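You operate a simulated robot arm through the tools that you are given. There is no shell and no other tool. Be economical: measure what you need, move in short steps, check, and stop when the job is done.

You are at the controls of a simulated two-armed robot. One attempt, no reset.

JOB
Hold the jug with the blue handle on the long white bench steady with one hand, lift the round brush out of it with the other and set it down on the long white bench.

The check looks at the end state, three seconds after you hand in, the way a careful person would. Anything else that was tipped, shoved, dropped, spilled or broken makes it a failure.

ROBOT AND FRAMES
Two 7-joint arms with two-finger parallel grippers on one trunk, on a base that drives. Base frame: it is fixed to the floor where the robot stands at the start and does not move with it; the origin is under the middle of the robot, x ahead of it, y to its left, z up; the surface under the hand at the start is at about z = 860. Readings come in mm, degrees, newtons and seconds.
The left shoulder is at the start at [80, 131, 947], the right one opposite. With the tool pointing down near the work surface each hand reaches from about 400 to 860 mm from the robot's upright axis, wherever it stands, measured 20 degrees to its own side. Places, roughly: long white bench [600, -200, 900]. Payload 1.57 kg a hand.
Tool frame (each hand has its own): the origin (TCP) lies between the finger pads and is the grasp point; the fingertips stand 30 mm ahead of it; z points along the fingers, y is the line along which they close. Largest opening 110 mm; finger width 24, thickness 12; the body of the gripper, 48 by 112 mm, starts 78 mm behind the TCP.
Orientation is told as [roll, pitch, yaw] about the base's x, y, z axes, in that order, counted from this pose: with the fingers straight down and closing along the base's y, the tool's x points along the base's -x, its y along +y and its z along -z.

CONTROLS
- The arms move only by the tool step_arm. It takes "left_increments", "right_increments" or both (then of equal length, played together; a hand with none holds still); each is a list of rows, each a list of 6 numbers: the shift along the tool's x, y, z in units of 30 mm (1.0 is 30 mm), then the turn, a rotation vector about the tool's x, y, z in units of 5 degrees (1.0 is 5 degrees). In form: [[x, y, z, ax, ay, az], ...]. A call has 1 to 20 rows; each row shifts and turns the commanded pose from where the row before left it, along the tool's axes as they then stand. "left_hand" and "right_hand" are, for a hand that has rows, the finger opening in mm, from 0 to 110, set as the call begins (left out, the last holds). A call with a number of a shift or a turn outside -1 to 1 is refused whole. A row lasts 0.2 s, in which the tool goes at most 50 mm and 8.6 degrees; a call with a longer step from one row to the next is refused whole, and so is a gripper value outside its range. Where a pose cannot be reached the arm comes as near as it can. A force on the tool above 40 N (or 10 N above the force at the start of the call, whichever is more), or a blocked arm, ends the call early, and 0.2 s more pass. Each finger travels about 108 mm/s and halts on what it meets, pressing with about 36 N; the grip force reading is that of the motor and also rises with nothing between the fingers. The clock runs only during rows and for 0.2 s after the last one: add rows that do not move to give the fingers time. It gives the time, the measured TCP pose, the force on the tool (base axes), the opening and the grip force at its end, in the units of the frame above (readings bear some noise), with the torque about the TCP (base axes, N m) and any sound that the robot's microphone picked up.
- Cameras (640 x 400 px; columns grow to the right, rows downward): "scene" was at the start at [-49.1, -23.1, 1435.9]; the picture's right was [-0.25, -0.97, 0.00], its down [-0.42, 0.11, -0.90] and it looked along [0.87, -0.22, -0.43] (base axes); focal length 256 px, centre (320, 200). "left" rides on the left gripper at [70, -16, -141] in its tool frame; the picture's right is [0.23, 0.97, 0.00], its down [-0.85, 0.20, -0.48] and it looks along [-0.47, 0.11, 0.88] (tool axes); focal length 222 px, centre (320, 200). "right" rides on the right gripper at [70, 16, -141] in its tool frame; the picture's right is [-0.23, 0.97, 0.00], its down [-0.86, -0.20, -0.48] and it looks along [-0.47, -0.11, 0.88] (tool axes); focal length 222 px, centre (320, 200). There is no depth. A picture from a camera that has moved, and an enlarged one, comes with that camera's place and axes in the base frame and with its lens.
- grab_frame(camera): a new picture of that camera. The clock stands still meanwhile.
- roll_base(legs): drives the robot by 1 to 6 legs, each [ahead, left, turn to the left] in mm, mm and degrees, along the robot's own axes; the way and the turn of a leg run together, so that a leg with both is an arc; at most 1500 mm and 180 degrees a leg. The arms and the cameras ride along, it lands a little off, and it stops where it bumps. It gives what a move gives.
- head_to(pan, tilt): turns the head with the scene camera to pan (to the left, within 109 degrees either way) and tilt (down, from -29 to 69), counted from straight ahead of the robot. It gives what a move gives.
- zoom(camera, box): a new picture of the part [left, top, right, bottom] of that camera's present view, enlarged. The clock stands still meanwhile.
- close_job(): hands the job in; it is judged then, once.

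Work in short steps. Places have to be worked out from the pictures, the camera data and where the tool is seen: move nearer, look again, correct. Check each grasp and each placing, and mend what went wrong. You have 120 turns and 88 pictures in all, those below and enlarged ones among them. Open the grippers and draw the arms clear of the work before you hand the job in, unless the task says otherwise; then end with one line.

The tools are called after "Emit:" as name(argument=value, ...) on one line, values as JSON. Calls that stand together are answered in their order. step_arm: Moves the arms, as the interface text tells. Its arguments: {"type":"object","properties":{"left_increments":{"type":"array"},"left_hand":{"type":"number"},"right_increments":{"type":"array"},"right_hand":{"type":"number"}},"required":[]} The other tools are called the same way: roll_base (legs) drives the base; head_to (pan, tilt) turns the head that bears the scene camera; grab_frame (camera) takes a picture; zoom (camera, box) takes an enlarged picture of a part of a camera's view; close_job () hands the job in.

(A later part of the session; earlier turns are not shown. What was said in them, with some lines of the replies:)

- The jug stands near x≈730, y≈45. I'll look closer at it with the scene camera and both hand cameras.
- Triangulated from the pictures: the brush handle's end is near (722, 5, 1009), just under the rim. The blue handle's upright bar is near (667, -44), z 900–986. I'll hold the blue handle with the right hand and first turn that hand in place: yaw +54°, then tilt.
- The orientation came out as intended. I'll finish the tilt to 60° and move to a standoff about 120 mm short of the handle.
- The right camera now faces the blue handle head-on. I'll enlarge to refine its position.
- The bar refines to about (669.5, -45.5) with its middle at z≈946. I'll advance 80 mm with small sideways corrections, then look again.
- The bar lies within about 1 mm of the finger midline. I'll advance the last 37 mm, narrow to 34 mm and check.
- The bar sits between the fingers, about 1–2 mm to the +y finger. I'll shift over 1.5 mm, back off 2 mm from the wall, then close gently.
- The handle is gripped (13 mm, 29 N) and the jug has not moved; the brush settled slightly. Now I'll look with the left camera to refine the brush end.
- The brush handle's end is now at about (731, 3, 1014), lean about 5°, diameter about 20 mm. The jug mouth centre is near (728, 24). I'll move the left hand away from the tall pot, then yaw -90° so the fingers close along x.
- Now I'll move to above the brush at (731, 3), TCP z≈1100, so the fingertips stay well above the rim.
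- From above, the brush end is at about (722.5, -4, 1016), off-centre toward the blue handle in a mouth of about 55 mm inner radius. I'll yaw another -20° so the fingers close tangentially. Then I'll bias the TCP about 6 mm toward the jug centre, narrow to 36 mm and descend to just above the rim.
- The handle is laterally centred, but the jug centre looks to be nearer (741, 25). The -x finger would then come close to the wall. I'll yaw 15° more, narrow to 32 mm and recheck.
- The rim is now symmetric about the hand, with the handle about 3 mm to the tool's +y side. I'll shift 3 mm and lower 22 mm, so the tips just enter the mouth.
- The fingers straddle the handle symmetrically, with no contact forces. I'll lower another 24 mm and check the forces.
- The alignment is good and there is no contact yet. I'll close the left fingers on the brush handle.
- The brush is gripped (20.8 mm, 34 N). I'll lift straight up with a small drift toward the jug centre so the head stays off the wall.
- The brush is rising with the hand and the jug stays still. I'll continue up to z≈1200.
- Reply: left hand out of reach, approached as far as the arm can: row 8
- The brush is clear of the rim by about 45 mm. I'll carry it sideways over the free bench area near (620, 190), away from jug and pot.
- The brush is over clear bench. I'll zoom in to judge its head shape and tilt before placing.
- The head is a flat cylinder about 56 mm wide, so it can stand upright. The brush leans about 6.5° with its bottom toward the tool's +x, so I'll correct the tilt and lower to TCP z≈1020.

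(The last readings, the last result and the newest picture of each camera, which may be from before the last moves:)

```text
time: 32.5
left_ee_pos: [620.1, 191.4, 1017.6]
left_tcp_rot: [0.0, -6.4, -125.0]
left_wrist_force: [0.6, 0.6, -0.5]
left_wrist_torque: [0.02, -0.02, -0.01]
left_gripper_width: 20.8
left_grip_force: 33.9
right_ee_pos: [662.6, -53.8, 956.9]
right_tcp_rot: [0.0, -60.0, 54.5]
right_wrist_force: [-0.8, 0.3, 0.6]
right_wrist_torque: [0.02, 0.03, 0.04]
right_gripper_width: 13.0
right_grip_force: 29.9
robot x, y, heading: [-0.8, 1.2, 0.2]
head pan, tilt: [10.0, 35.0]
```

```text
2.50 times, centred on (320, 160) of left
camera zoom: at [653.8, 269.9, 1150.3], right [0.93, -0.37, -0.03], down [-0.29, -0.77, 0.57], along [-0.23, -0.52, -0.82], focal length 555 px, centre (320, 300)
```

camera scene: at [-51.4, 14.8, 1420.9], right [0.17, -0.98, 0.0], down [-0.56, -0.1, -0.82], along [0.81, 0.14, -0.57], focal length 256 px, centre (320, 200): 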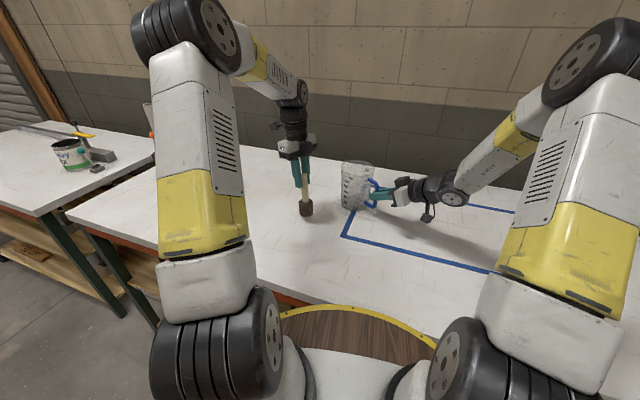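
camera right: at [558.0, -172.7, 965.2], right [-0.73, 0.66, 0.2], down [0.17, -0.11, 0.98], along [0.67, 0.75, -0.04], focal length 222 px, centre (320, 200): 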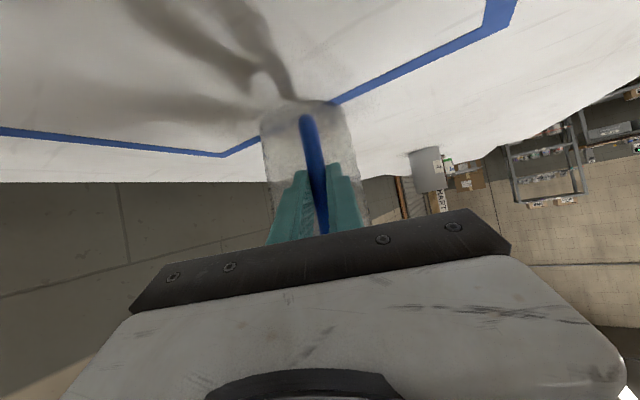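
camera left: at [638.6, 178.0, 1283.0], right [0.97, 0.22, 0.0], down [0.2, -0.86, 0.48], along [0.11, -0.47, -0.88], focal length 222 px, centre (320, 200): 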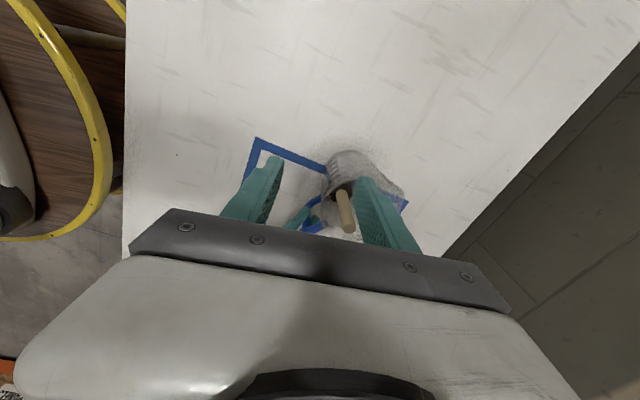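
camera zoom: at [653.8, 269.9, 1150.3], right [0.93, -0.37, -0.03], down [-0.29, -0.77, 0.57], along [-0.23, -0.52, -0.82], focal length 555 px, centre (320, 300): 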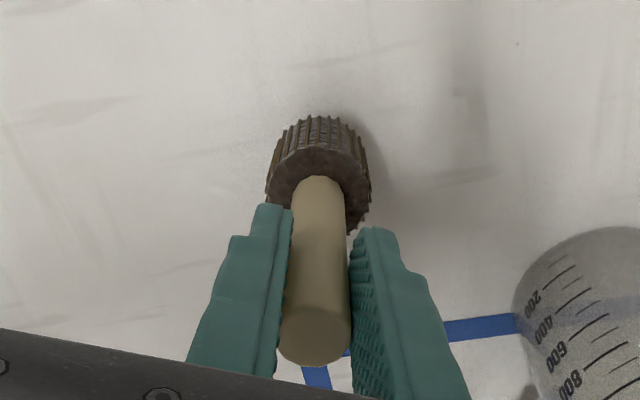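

The brush now looks vertical to within about 1°, with its base about 25 mm above the bench. I'll lower in small steps and watch the vertical force.

Emit:
step_arm(left_increments=[[0.03, 0, 0.25, 0, 0, 0], [0.03, 0, 0.25, 0, 0, 0], [0, 0, 0, 0, 0, 0]])

Emit:
step_arm(left_increments=[[0.012, 0, 0.1, 0, 0, 0], [0, 0, 0, 0, 0, 0]])

Emit:
zoom(camera="scene", box=[270, 160, 350, 230])

```text
time: 33.3
left_ee_pos: [621.1, 188.7, 1003.9]
left_tcp_rot: [0.0, -6.5, -125.0]
left_wrist_force: [-0.3, -0.3, -0.5]
left_wrist_torque: [0.01, 0.0, -0.01]
left_gripper_width: 20.8
left_grip_force: 33.7
right_ee_pos: [662.3, -53.7, 954.7]
right_tcp_rot: [0.0, -60.0, 54.5]
right_wrist_force: [-0.2, -0.2, 0.8]
right_wrist_torque: [-0.04, -0.02, 0.0]
right_gripper_width: 12.9
right_grip_force: 29.5
robot x, y, heading: [0.4, 0.7, 0.3]
head pan, tilt: [10.0, 35.0]
```

```text
time: 33.9
left_ee_pos: [621.8, 189.5, 1000.2]
left_tcp_rot: [0.0, -6.6, -125.1]
left_wrist_force: [-0.5, 0.4, -1.5]
left_wrist_torque: [0.04, 0.01, 0.0]
left_gripper_width: 20.8
left_grip_force: 34.6
right_ee_pos: [661.9, -53.3, 956.3]
right_tcp_rot: [-0.1, -59.9, 54.5]
right_wrist_force: [1.5, 0.0, -0.5]
right_wrist_torque: [-0.02, -0.03, 0.01]
right_gripper_width: 13.0
right_grip_force: 29.1
robot x, y, heading: [0.3, 1.6, -0.0]
head pan, tilt: [10.0, 35.0]
```

```text
5.71 times, centred on (310, 195) of scene
camera zoom: at [-51.4, 14.9, 1420.9], right [0.17, -0.98, 0.0], down [-0.57, -0.1, -0.82], along [0.81, 0.14, -0.57], focal length 1464 px, centre (377, 229)
```

zoom: 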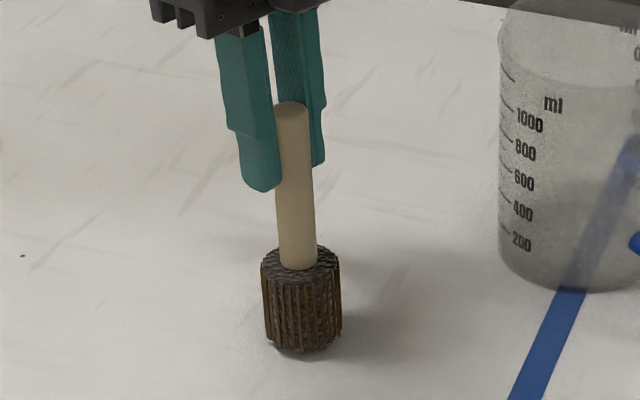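

Still a few mm of air under it (z≈1000). I'll lower in 2 mm steps.

Emit:
step_arm(left_increments=[[0.008, 0, 0.07, 0, 0, 0], [0, 0, 0, 0, 0, 0]])

Emit:
step_arm(left_increments=[[0.008, 0, 0.07, 0, 0, 0], [0, 0, 0, 0, 0, 0]])

Emit:
step_arm(left_increments=[[0.008, 0, 0.07, 0, 0, 0], [0, 0, 0, 0, 0, 0]])

```text
time: 34.5
left_ee_pos: [621.1, 188.7, 998.3]
left_tcp_rot: [0.0, -6.5, -125.1]
left_wrist_force: [0.5, -0.1, 0.0]
left_wrist_torque: [0.01, 0.01, 0.0]
left_gripper_width: 20.9
left_grip_force: 33.9
right_ee_pos: [662.1, -53.0, 955.9]
right_tcp_rot: [0.1, -60.0, 54.6]
right_wrist_force: [-0.2, 0.8, -0.3]
right_wrist_torque: [-0.01, -0.02, 0.0]
right_gripper_width: 12.8
right_grip_force: 29.9
robot x, y, heading: [0.4, -0.9, -0.2]
head pan, tilt: [10.0, 35.0]
```

```text
time: 35.1
left_ee_pos: [620.2, 188.2, 996.0]
left_tcp_rot: [0.0, -6.4, -124.9]
left_wrist_force: [-0.5, 0.0, -1.3]
left_wrist_torque: [0.0, -0.01, -0.01]
left_gripper_width: 20.9
left_grip_force: 34.7
right_ee_pos: [661.2, -53.8, 955.2]
right_tcp_rot: [0.1, -60.0, 54.6]
right_wrist_force: [0.6, 0.5, 0.2]
right_wrist_torque: [0.0, 0.01, -0.03]
right_gripper_width: 13.2
right_grip_force: 29.6
robot x, y, heading: [-0.2, -0.7, 0.1]
head pan, tilt: [10.0, 35.0]
```

```text
time: 35.7
left_ee_pos: [621.0, 189.1, 994.3]
left_tcp_rot: [-0.1, -6.5, -125.0]
left_wrist_force: [-0.3, 0.5, -0.8]
left_wrist_torque: [0.03, 0.0, -0.03]
left_gripper_width: 20.9
left_grip_force: 34.2
right_ee_pos: [661.7, -54.6, 954.2]
right_tcp_rot: [-0.1, -60.0, 54.5]
right_wrist_force: [-0.3, -1.1, 0.4]
right_wrist_torque: [0.0, 0.02, -0.05]
right_gripper_width: 13.0
right_grip_force: 30.0
robot x, y, heading: [0.6, 1.6, 0.0]
head pan, tilt: [10.0, 35.0]
```

No contact yet at z≈994. I'll continue in the same small steps.

Emit:
step_arm(left_increments=[[0.008, 0, 0.07, 0, 0, 0], [0, 0, 0, 0, 0, 0]])

Emit:
step_arm(left_increments=[[0.006, 0, 0.05, 0, 0, 0], [0, 0, 0, 0, 0, 0]])

Emit:
zoom(camera="scene", box=[270, 160, 350, 230])

```text
time: 36.3
left_ee_pos: [622.0, 187.9, 993.3]
left_tcp_rot: [0.2, -6.4, -125.0]
left_wrist_force: [-3.1, -0.4, 22.4]
left_wrist_torque: [-0.19, 0.53, -0.02]
left_gripper_width: 21.3
left_grip_force: 33.9
right_ee_pos: [660.9, -53.8, 955.8]
right_tcp_rot: [0.0, -60.0, 54.5]
right_wrist_force: [0.6, -0.1, 1.1]
right_wrist_torque: [-0.09, 0.07, 0.04]
right_gripper_width: 12.9
right_grip_force: 29.7
robot x, y, heading: [0.8, 0.2, -0.0]
head pan, tilt: [10.0, 35.0]
```

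```text
time: 36.9
left_ee_pos: [621.0, 190.3, 992.1]
left_tcp_rot: [0.1, -6.4, -125.0]
left_wrist_force: [3.1, 1.3, 23.3]
left_wrist_torque: [-0.14, -0.15, 0.04]
left_gripper_width: 20.9
left_grip_force: 33.9
right_ee_pos: [661.7, -55.0, 954.7]
right_tcp_rot: [0.0, -60.0, 54.5]
right_wrist_force: [0.3, 0.1, -0.7]
right_wrist_torque: [-0.09, 0.08, 0.01]
right_gripper_width: 12.8
right_grip_force: 29.9
robot x, y, heading: [-5.3, -0.0, 0.1]
head pan, tilt: [10.0, 35.0]
```

```text
5.71 times, centred on (310, 195) of scene
camera zoom: at [-52.0, 14.7, 1420.9], right [0.17, -0.98, 0.0], down [-0.56, -0.1, -0.82], along [0.81, 0.14, -0.57], focal length 1464 px, centre (377, 229)
```

zoom: 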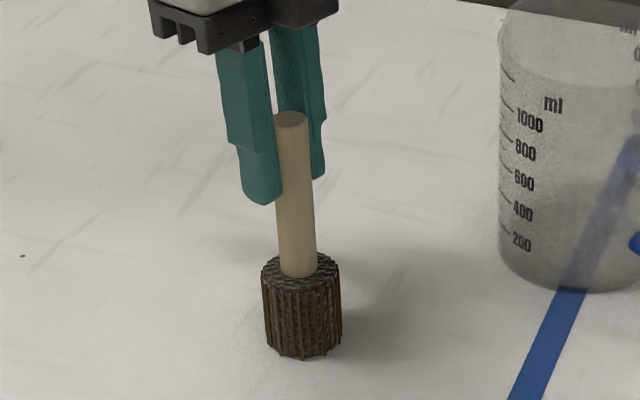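

The base has met the bench (23 N). I'll ease up 1 mm to unload, then open gradually.

Emit:
step_arm(left_increments=[[-0.004, 0, -0.04, 0, 0, 0], [0, 0, 0, 0, 0, 0]])

Emit:
step_arm(left_increments=[[0, 0, 0, 0, 0, 0], [0, 0, 0, 0, 0, 0]], left_hand=24)

Emit:
step_arm(left_increments=[[0, 0, 0, 0, 0, 0], [0, 0, 0, 0, 0, 0], [0, 0, 0, 0, 0, 0]], left_hand=44)

Emit:
zoom(camera="scene", box=[270, 160, 350, 230])

Emit:
zoom(camera="left", box=[200, 80, 440, 240])

```text
time: 37.5
left_ee_pos: [620.5, 188.7, 991.0]
left_tcp_rot: [0.0, -6.4, -125.1]
left_wrist_force: [4.2, 1.6, 16.7]
left_wrist_torque: [-0.01, -0.44, 0.07]
left_gripper_width: 21.0
left_grip_force: 34.5
right_ee_pos: [662.6, -54.6, 955.7]
right_tcp_rot: [0.0, -60.0, 54.5]
right_wrist_force: [0.2, 0.0, 0.5]
right_wrist_torque: [-0.07, 0.02, 0.01]
right_gripper_width: 13.0
right_grip_force: 29.7
robot x, y, heading: [1.5, -2.0, -0.0]
head pan, tilt: [10.0, 35.0]
```

```text
time: 38.1
left_ee_pos: [620.7, 189.1, 990.1]
left_tcp_rot: [0.1, -6.5, -125.0]
left_wrist_force: [-0.2, 0.0, 0.8]
left_wrist_torque: [-0.01, -0.02, 0.06]
left_gripper_width: 24.0
left_grip_force: 0.0
right_ee_pos: [663.3, -53.2, 956.3]
right_tcp_rot: [0.1, -60.0, 54.5]
right_wrist_force: [0.8, -0.3, 0.1]
right_wrist_torque: [-0.01, -0.02, -0.03]
right_gripper_width: 12.6
right_grip_force: 29.9
robot x, y, heading: [-1.0, 0.2, 0.0]
head pan, tilt: [10.0, 35.0]
```

```text
time: 38.9
left_ee_pos: [620.1, 188.8, 989.8]
left_tcp_rot: [0.0, -6.4, -125.0]
left_wrist_force: [-0.3, 1.2, -0.9]
left_wrist_torque: [0.0, -0.01, 0.01]
left_gripper_width: 43.9
left_grip_force: 0.2
right_ee_pos: [662.4, -53.9, 953.8]
right_tcp_rot: [0.0, -60.0, 54.5]
right_wrist_force: [-0.9, 0.3, 0.6]
right_wrist_torque: [0.07, -0.03, -0.03]
right_gripper_width: 13.3
right_grip_force: 29.4
robot x, y, heading: [1.1, 2.3, -0.1]
head pan, tilt: [10.0, 35.0]
```

```text
5.71 times, centred on (310, 195) of scene
camera zoom: at [-51.5, 14.9, 1420.9], right [0.17, -0.98, 0.0], down [-0.56, -0.1, -0.82], along [0.81, 0.14, -0.57], focal length 1464 px, centre (377, 229)
```

zoom: 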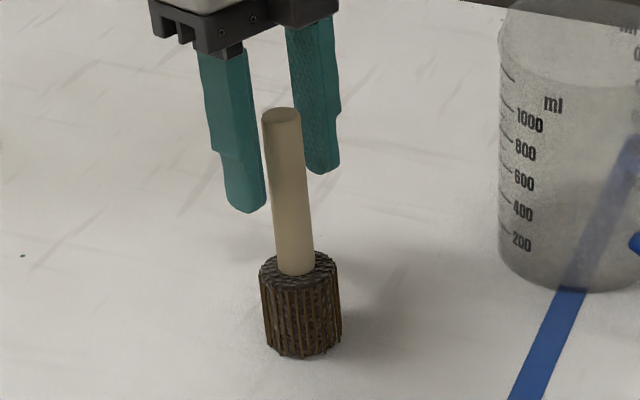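

```text
2.50 times, centred on (320, 160) of left
camera zoom: at [654.4, 268.7, 1122.9], right [0.93, -0.37, -0.03], down [-0.29, -0.77, 0.57], along [-0.23, -0.52, -0.82], focal length 555 px, centre (320, 300)
```

zoom: 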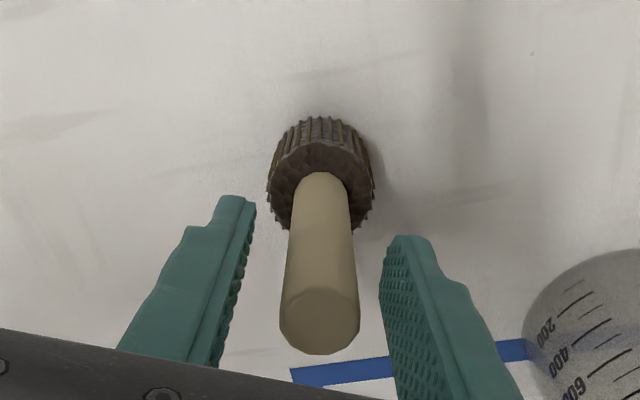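

The brush stands free on its head. I'll retract the left hand along its axis, in slow then larger steps.

Emit:
step_arm(left_increments=[[0, 0, -0.3, 0, 0, 0], [0, 0, -0.5, 0, 0, 0], [0, 0, -0.7, 0, 0, 0], [0, 0, -0.8, 0, 0, 0], [0, 0, -0.8, 0, 0, 0], [0, 0, -0.8, 0, 0, 0], [0, 0, -0.8, 0, 0, 0], [0, 0, 0, 0, 0, 0]])

Emit:
grab_frame(camera="scene")

Emit:
zoom(camera="scene", box=[270, 150, 400, 230])

```text
time: 40.7
left_ee_pos: [630.0, 202.3, 1131.6]
left_tcp_rot: [0.0, -6.4, -125.0]
left_wrist_force: [-0.8, -0.3, 0.4]
left_wrist_torque: [-0.01, 0.02, -0.03]
left_gripper_width: 43.9
left_grip_force: 0.0
right_ee_pos: [662.5, -53.7, 955.7]
right_tcp_rot: [-0.1, -60.0, 54.6]
right_wrist_force: [0.4, -0.6, 0.1]
right_wrist_torque: [0.02, -0.04, 0.02]
right_gripper_width: 13.0
right_grip_force: 29.6
robot x, y, heading: [-1.7, -2.7, 0.2]
head pan, tilt: [10.0, 35.0]
```

```text
47 pictures are left
camera scene: at [-51.5, 14.9, 1420.9], right [0.17, -0.98, 0.0], down [-0.56, -0.1, -0.82], along [0.81, 0.14, -0.57], focal length 256 px, centre (320, 200)
```

scene: 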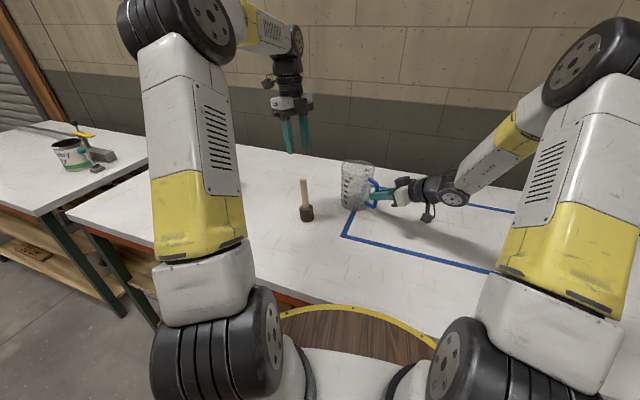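

```text
4.92 times, centred on (335, 190) of scene
camera zoom: at [-51.5, 14.9, 1420.9], right [0.17, -0.98, 0.0], down [-0.56, -0.1, -0.82], along [0.81, 0.14, -0.57], focal length 1261 px, centre (246, 249)
```

zoom: 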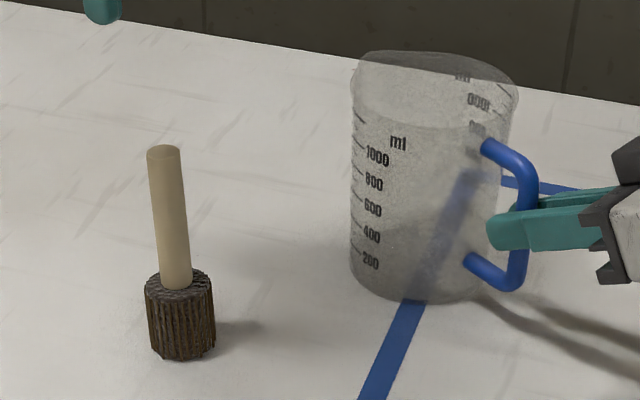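

The brush stands stably and the jug is in place. Now I'll release the blue handle, pause, and draw the right hand back along its approach line.

Emit:
step_arm(right_increments=[[0, 0, 0, 0, 0, 0], [0, 0, 0, 0, 0, 0]], right_hand=20)

Emit:
step_arm(right_increments=[[0, 0, 0, 0, 0, 0], [0, 0, 0, 0, 0, 0], [0, 0, 0, 0, 0, 0], [0, 0, -0.3, 0, 0, 0], [0, 0, -0.4, 0, 0, 0], [0, 0, -0.6, 0, 0, 0], [0, 0, -0.8, 0, 0, 0], [0, 0, -0.9, 0, 0, 0], [0, 0, -0.9, 0, 0, 0], [0, 0, -0.9, 0, 0, 0], [0, 0, -0.9, 0, 0, 0], [0, 0, 0, 0, 0, 0]], right_hand=50)

Emit:
grab_frame(camera="scene")

Emit:
zoom(camera="scene", box=[270, 150, 400, 230])

```text
time: 41.3
left_ee_pos: [630.8, 201.3, 1132.3]
left_tcp_rot: [0.0, -6.5, -125.0]
left_wrist_force: [0.3, -0.2, 0.1]
left_wrist_torque: [-0.03, -0.01, 0.01]
left_gripper_width: 44.0
left_grip_force: 0.0
right_ee_pos: [662.5, -54.4, 955.8]
right_tcp_rot: [0.0, -60.0, 54.4]
right_wrist_force: [-0.2, -1.0, -0.7]
right_wrist_torque: [0.03, -0.01, 0.03]
right_gripper_width: 20.1
right_grip_force: 0.0
robot x, y, heading: [-1.3, -1.5, 0.2]
head pan, tilt: [10.0, 35.0]
```

```text
time: 43.9
left_ee_pos: [630.9, 202.9, 1132.2]
left_tcp_rot: [0.0, -6.5, -125.0]
left_wrist_force: [-1.3, -0.4, 0.5]
left_wrist_torque: [-0.01, 0.01, 0.01]
left_gripper_width: 43.8
left_grip_force: 0.1
right_ee_pos: [575.7, -174.1, 1041.4]
right_tcp_rot: [0.1, -60.0, 54.5]
right_wrist_force: [0.8, -1.0, -0.2]
right_wrist_torque: [-0.05, 0.0, 0.01]
right_gripper_width: 50.0
right_grip_force: 0.2
robot x, y, heading: [2.1, 0.1, -0.2]
head pan, tilt: [10.0, 35.0]
```

```text
45 pictures are left
camera scene: at [-51.5, 14.9, 1420.9], right [0.17, -0.98, 0.0], down [-0.56, -0.1, -0.82], along [0.81, 0.14, -0.57], focal length 256 px, centre (320, 200)
```

scene: 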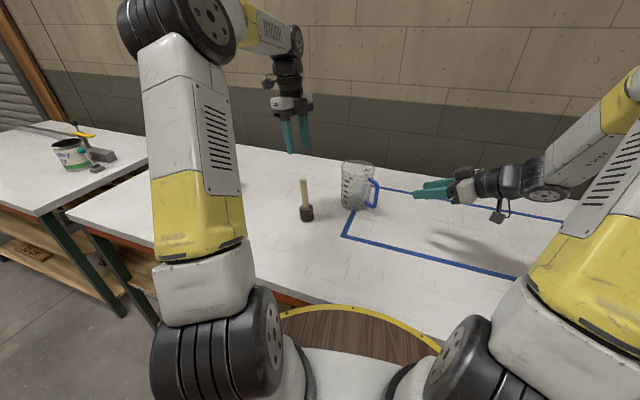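

```text
4.92 times, centred on (335, 190) of scene
camera zoom: at [-51.5, 14.9, 1420.9], right [0.17, -0.98, 0.0], down [-0.56, -0.1, -0.82], along [0.81, 0.14, -0.57], focal length 1261 px, centre (246, 249)
```

zoom: 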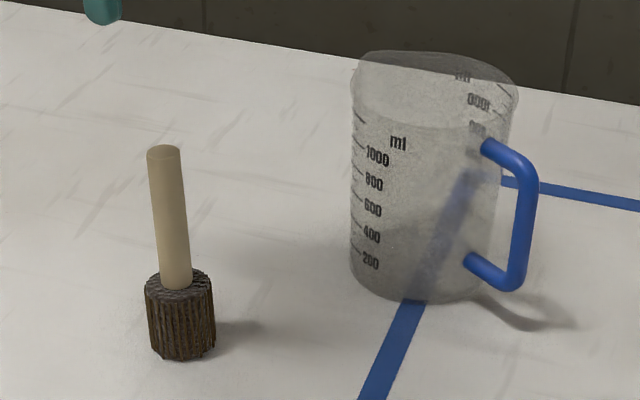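

The jug stands undisturbed, the brush stands on the bench, and both hands are open and clear. Handing in.

Emit:
close_job()

```text
The job is handed in.
```

I held the jug steady by its blue handle with the right hand while the left lifted out the brush. The brush now stands upright on the long white bench, the jug is in its original place, and both arms are open and clear.
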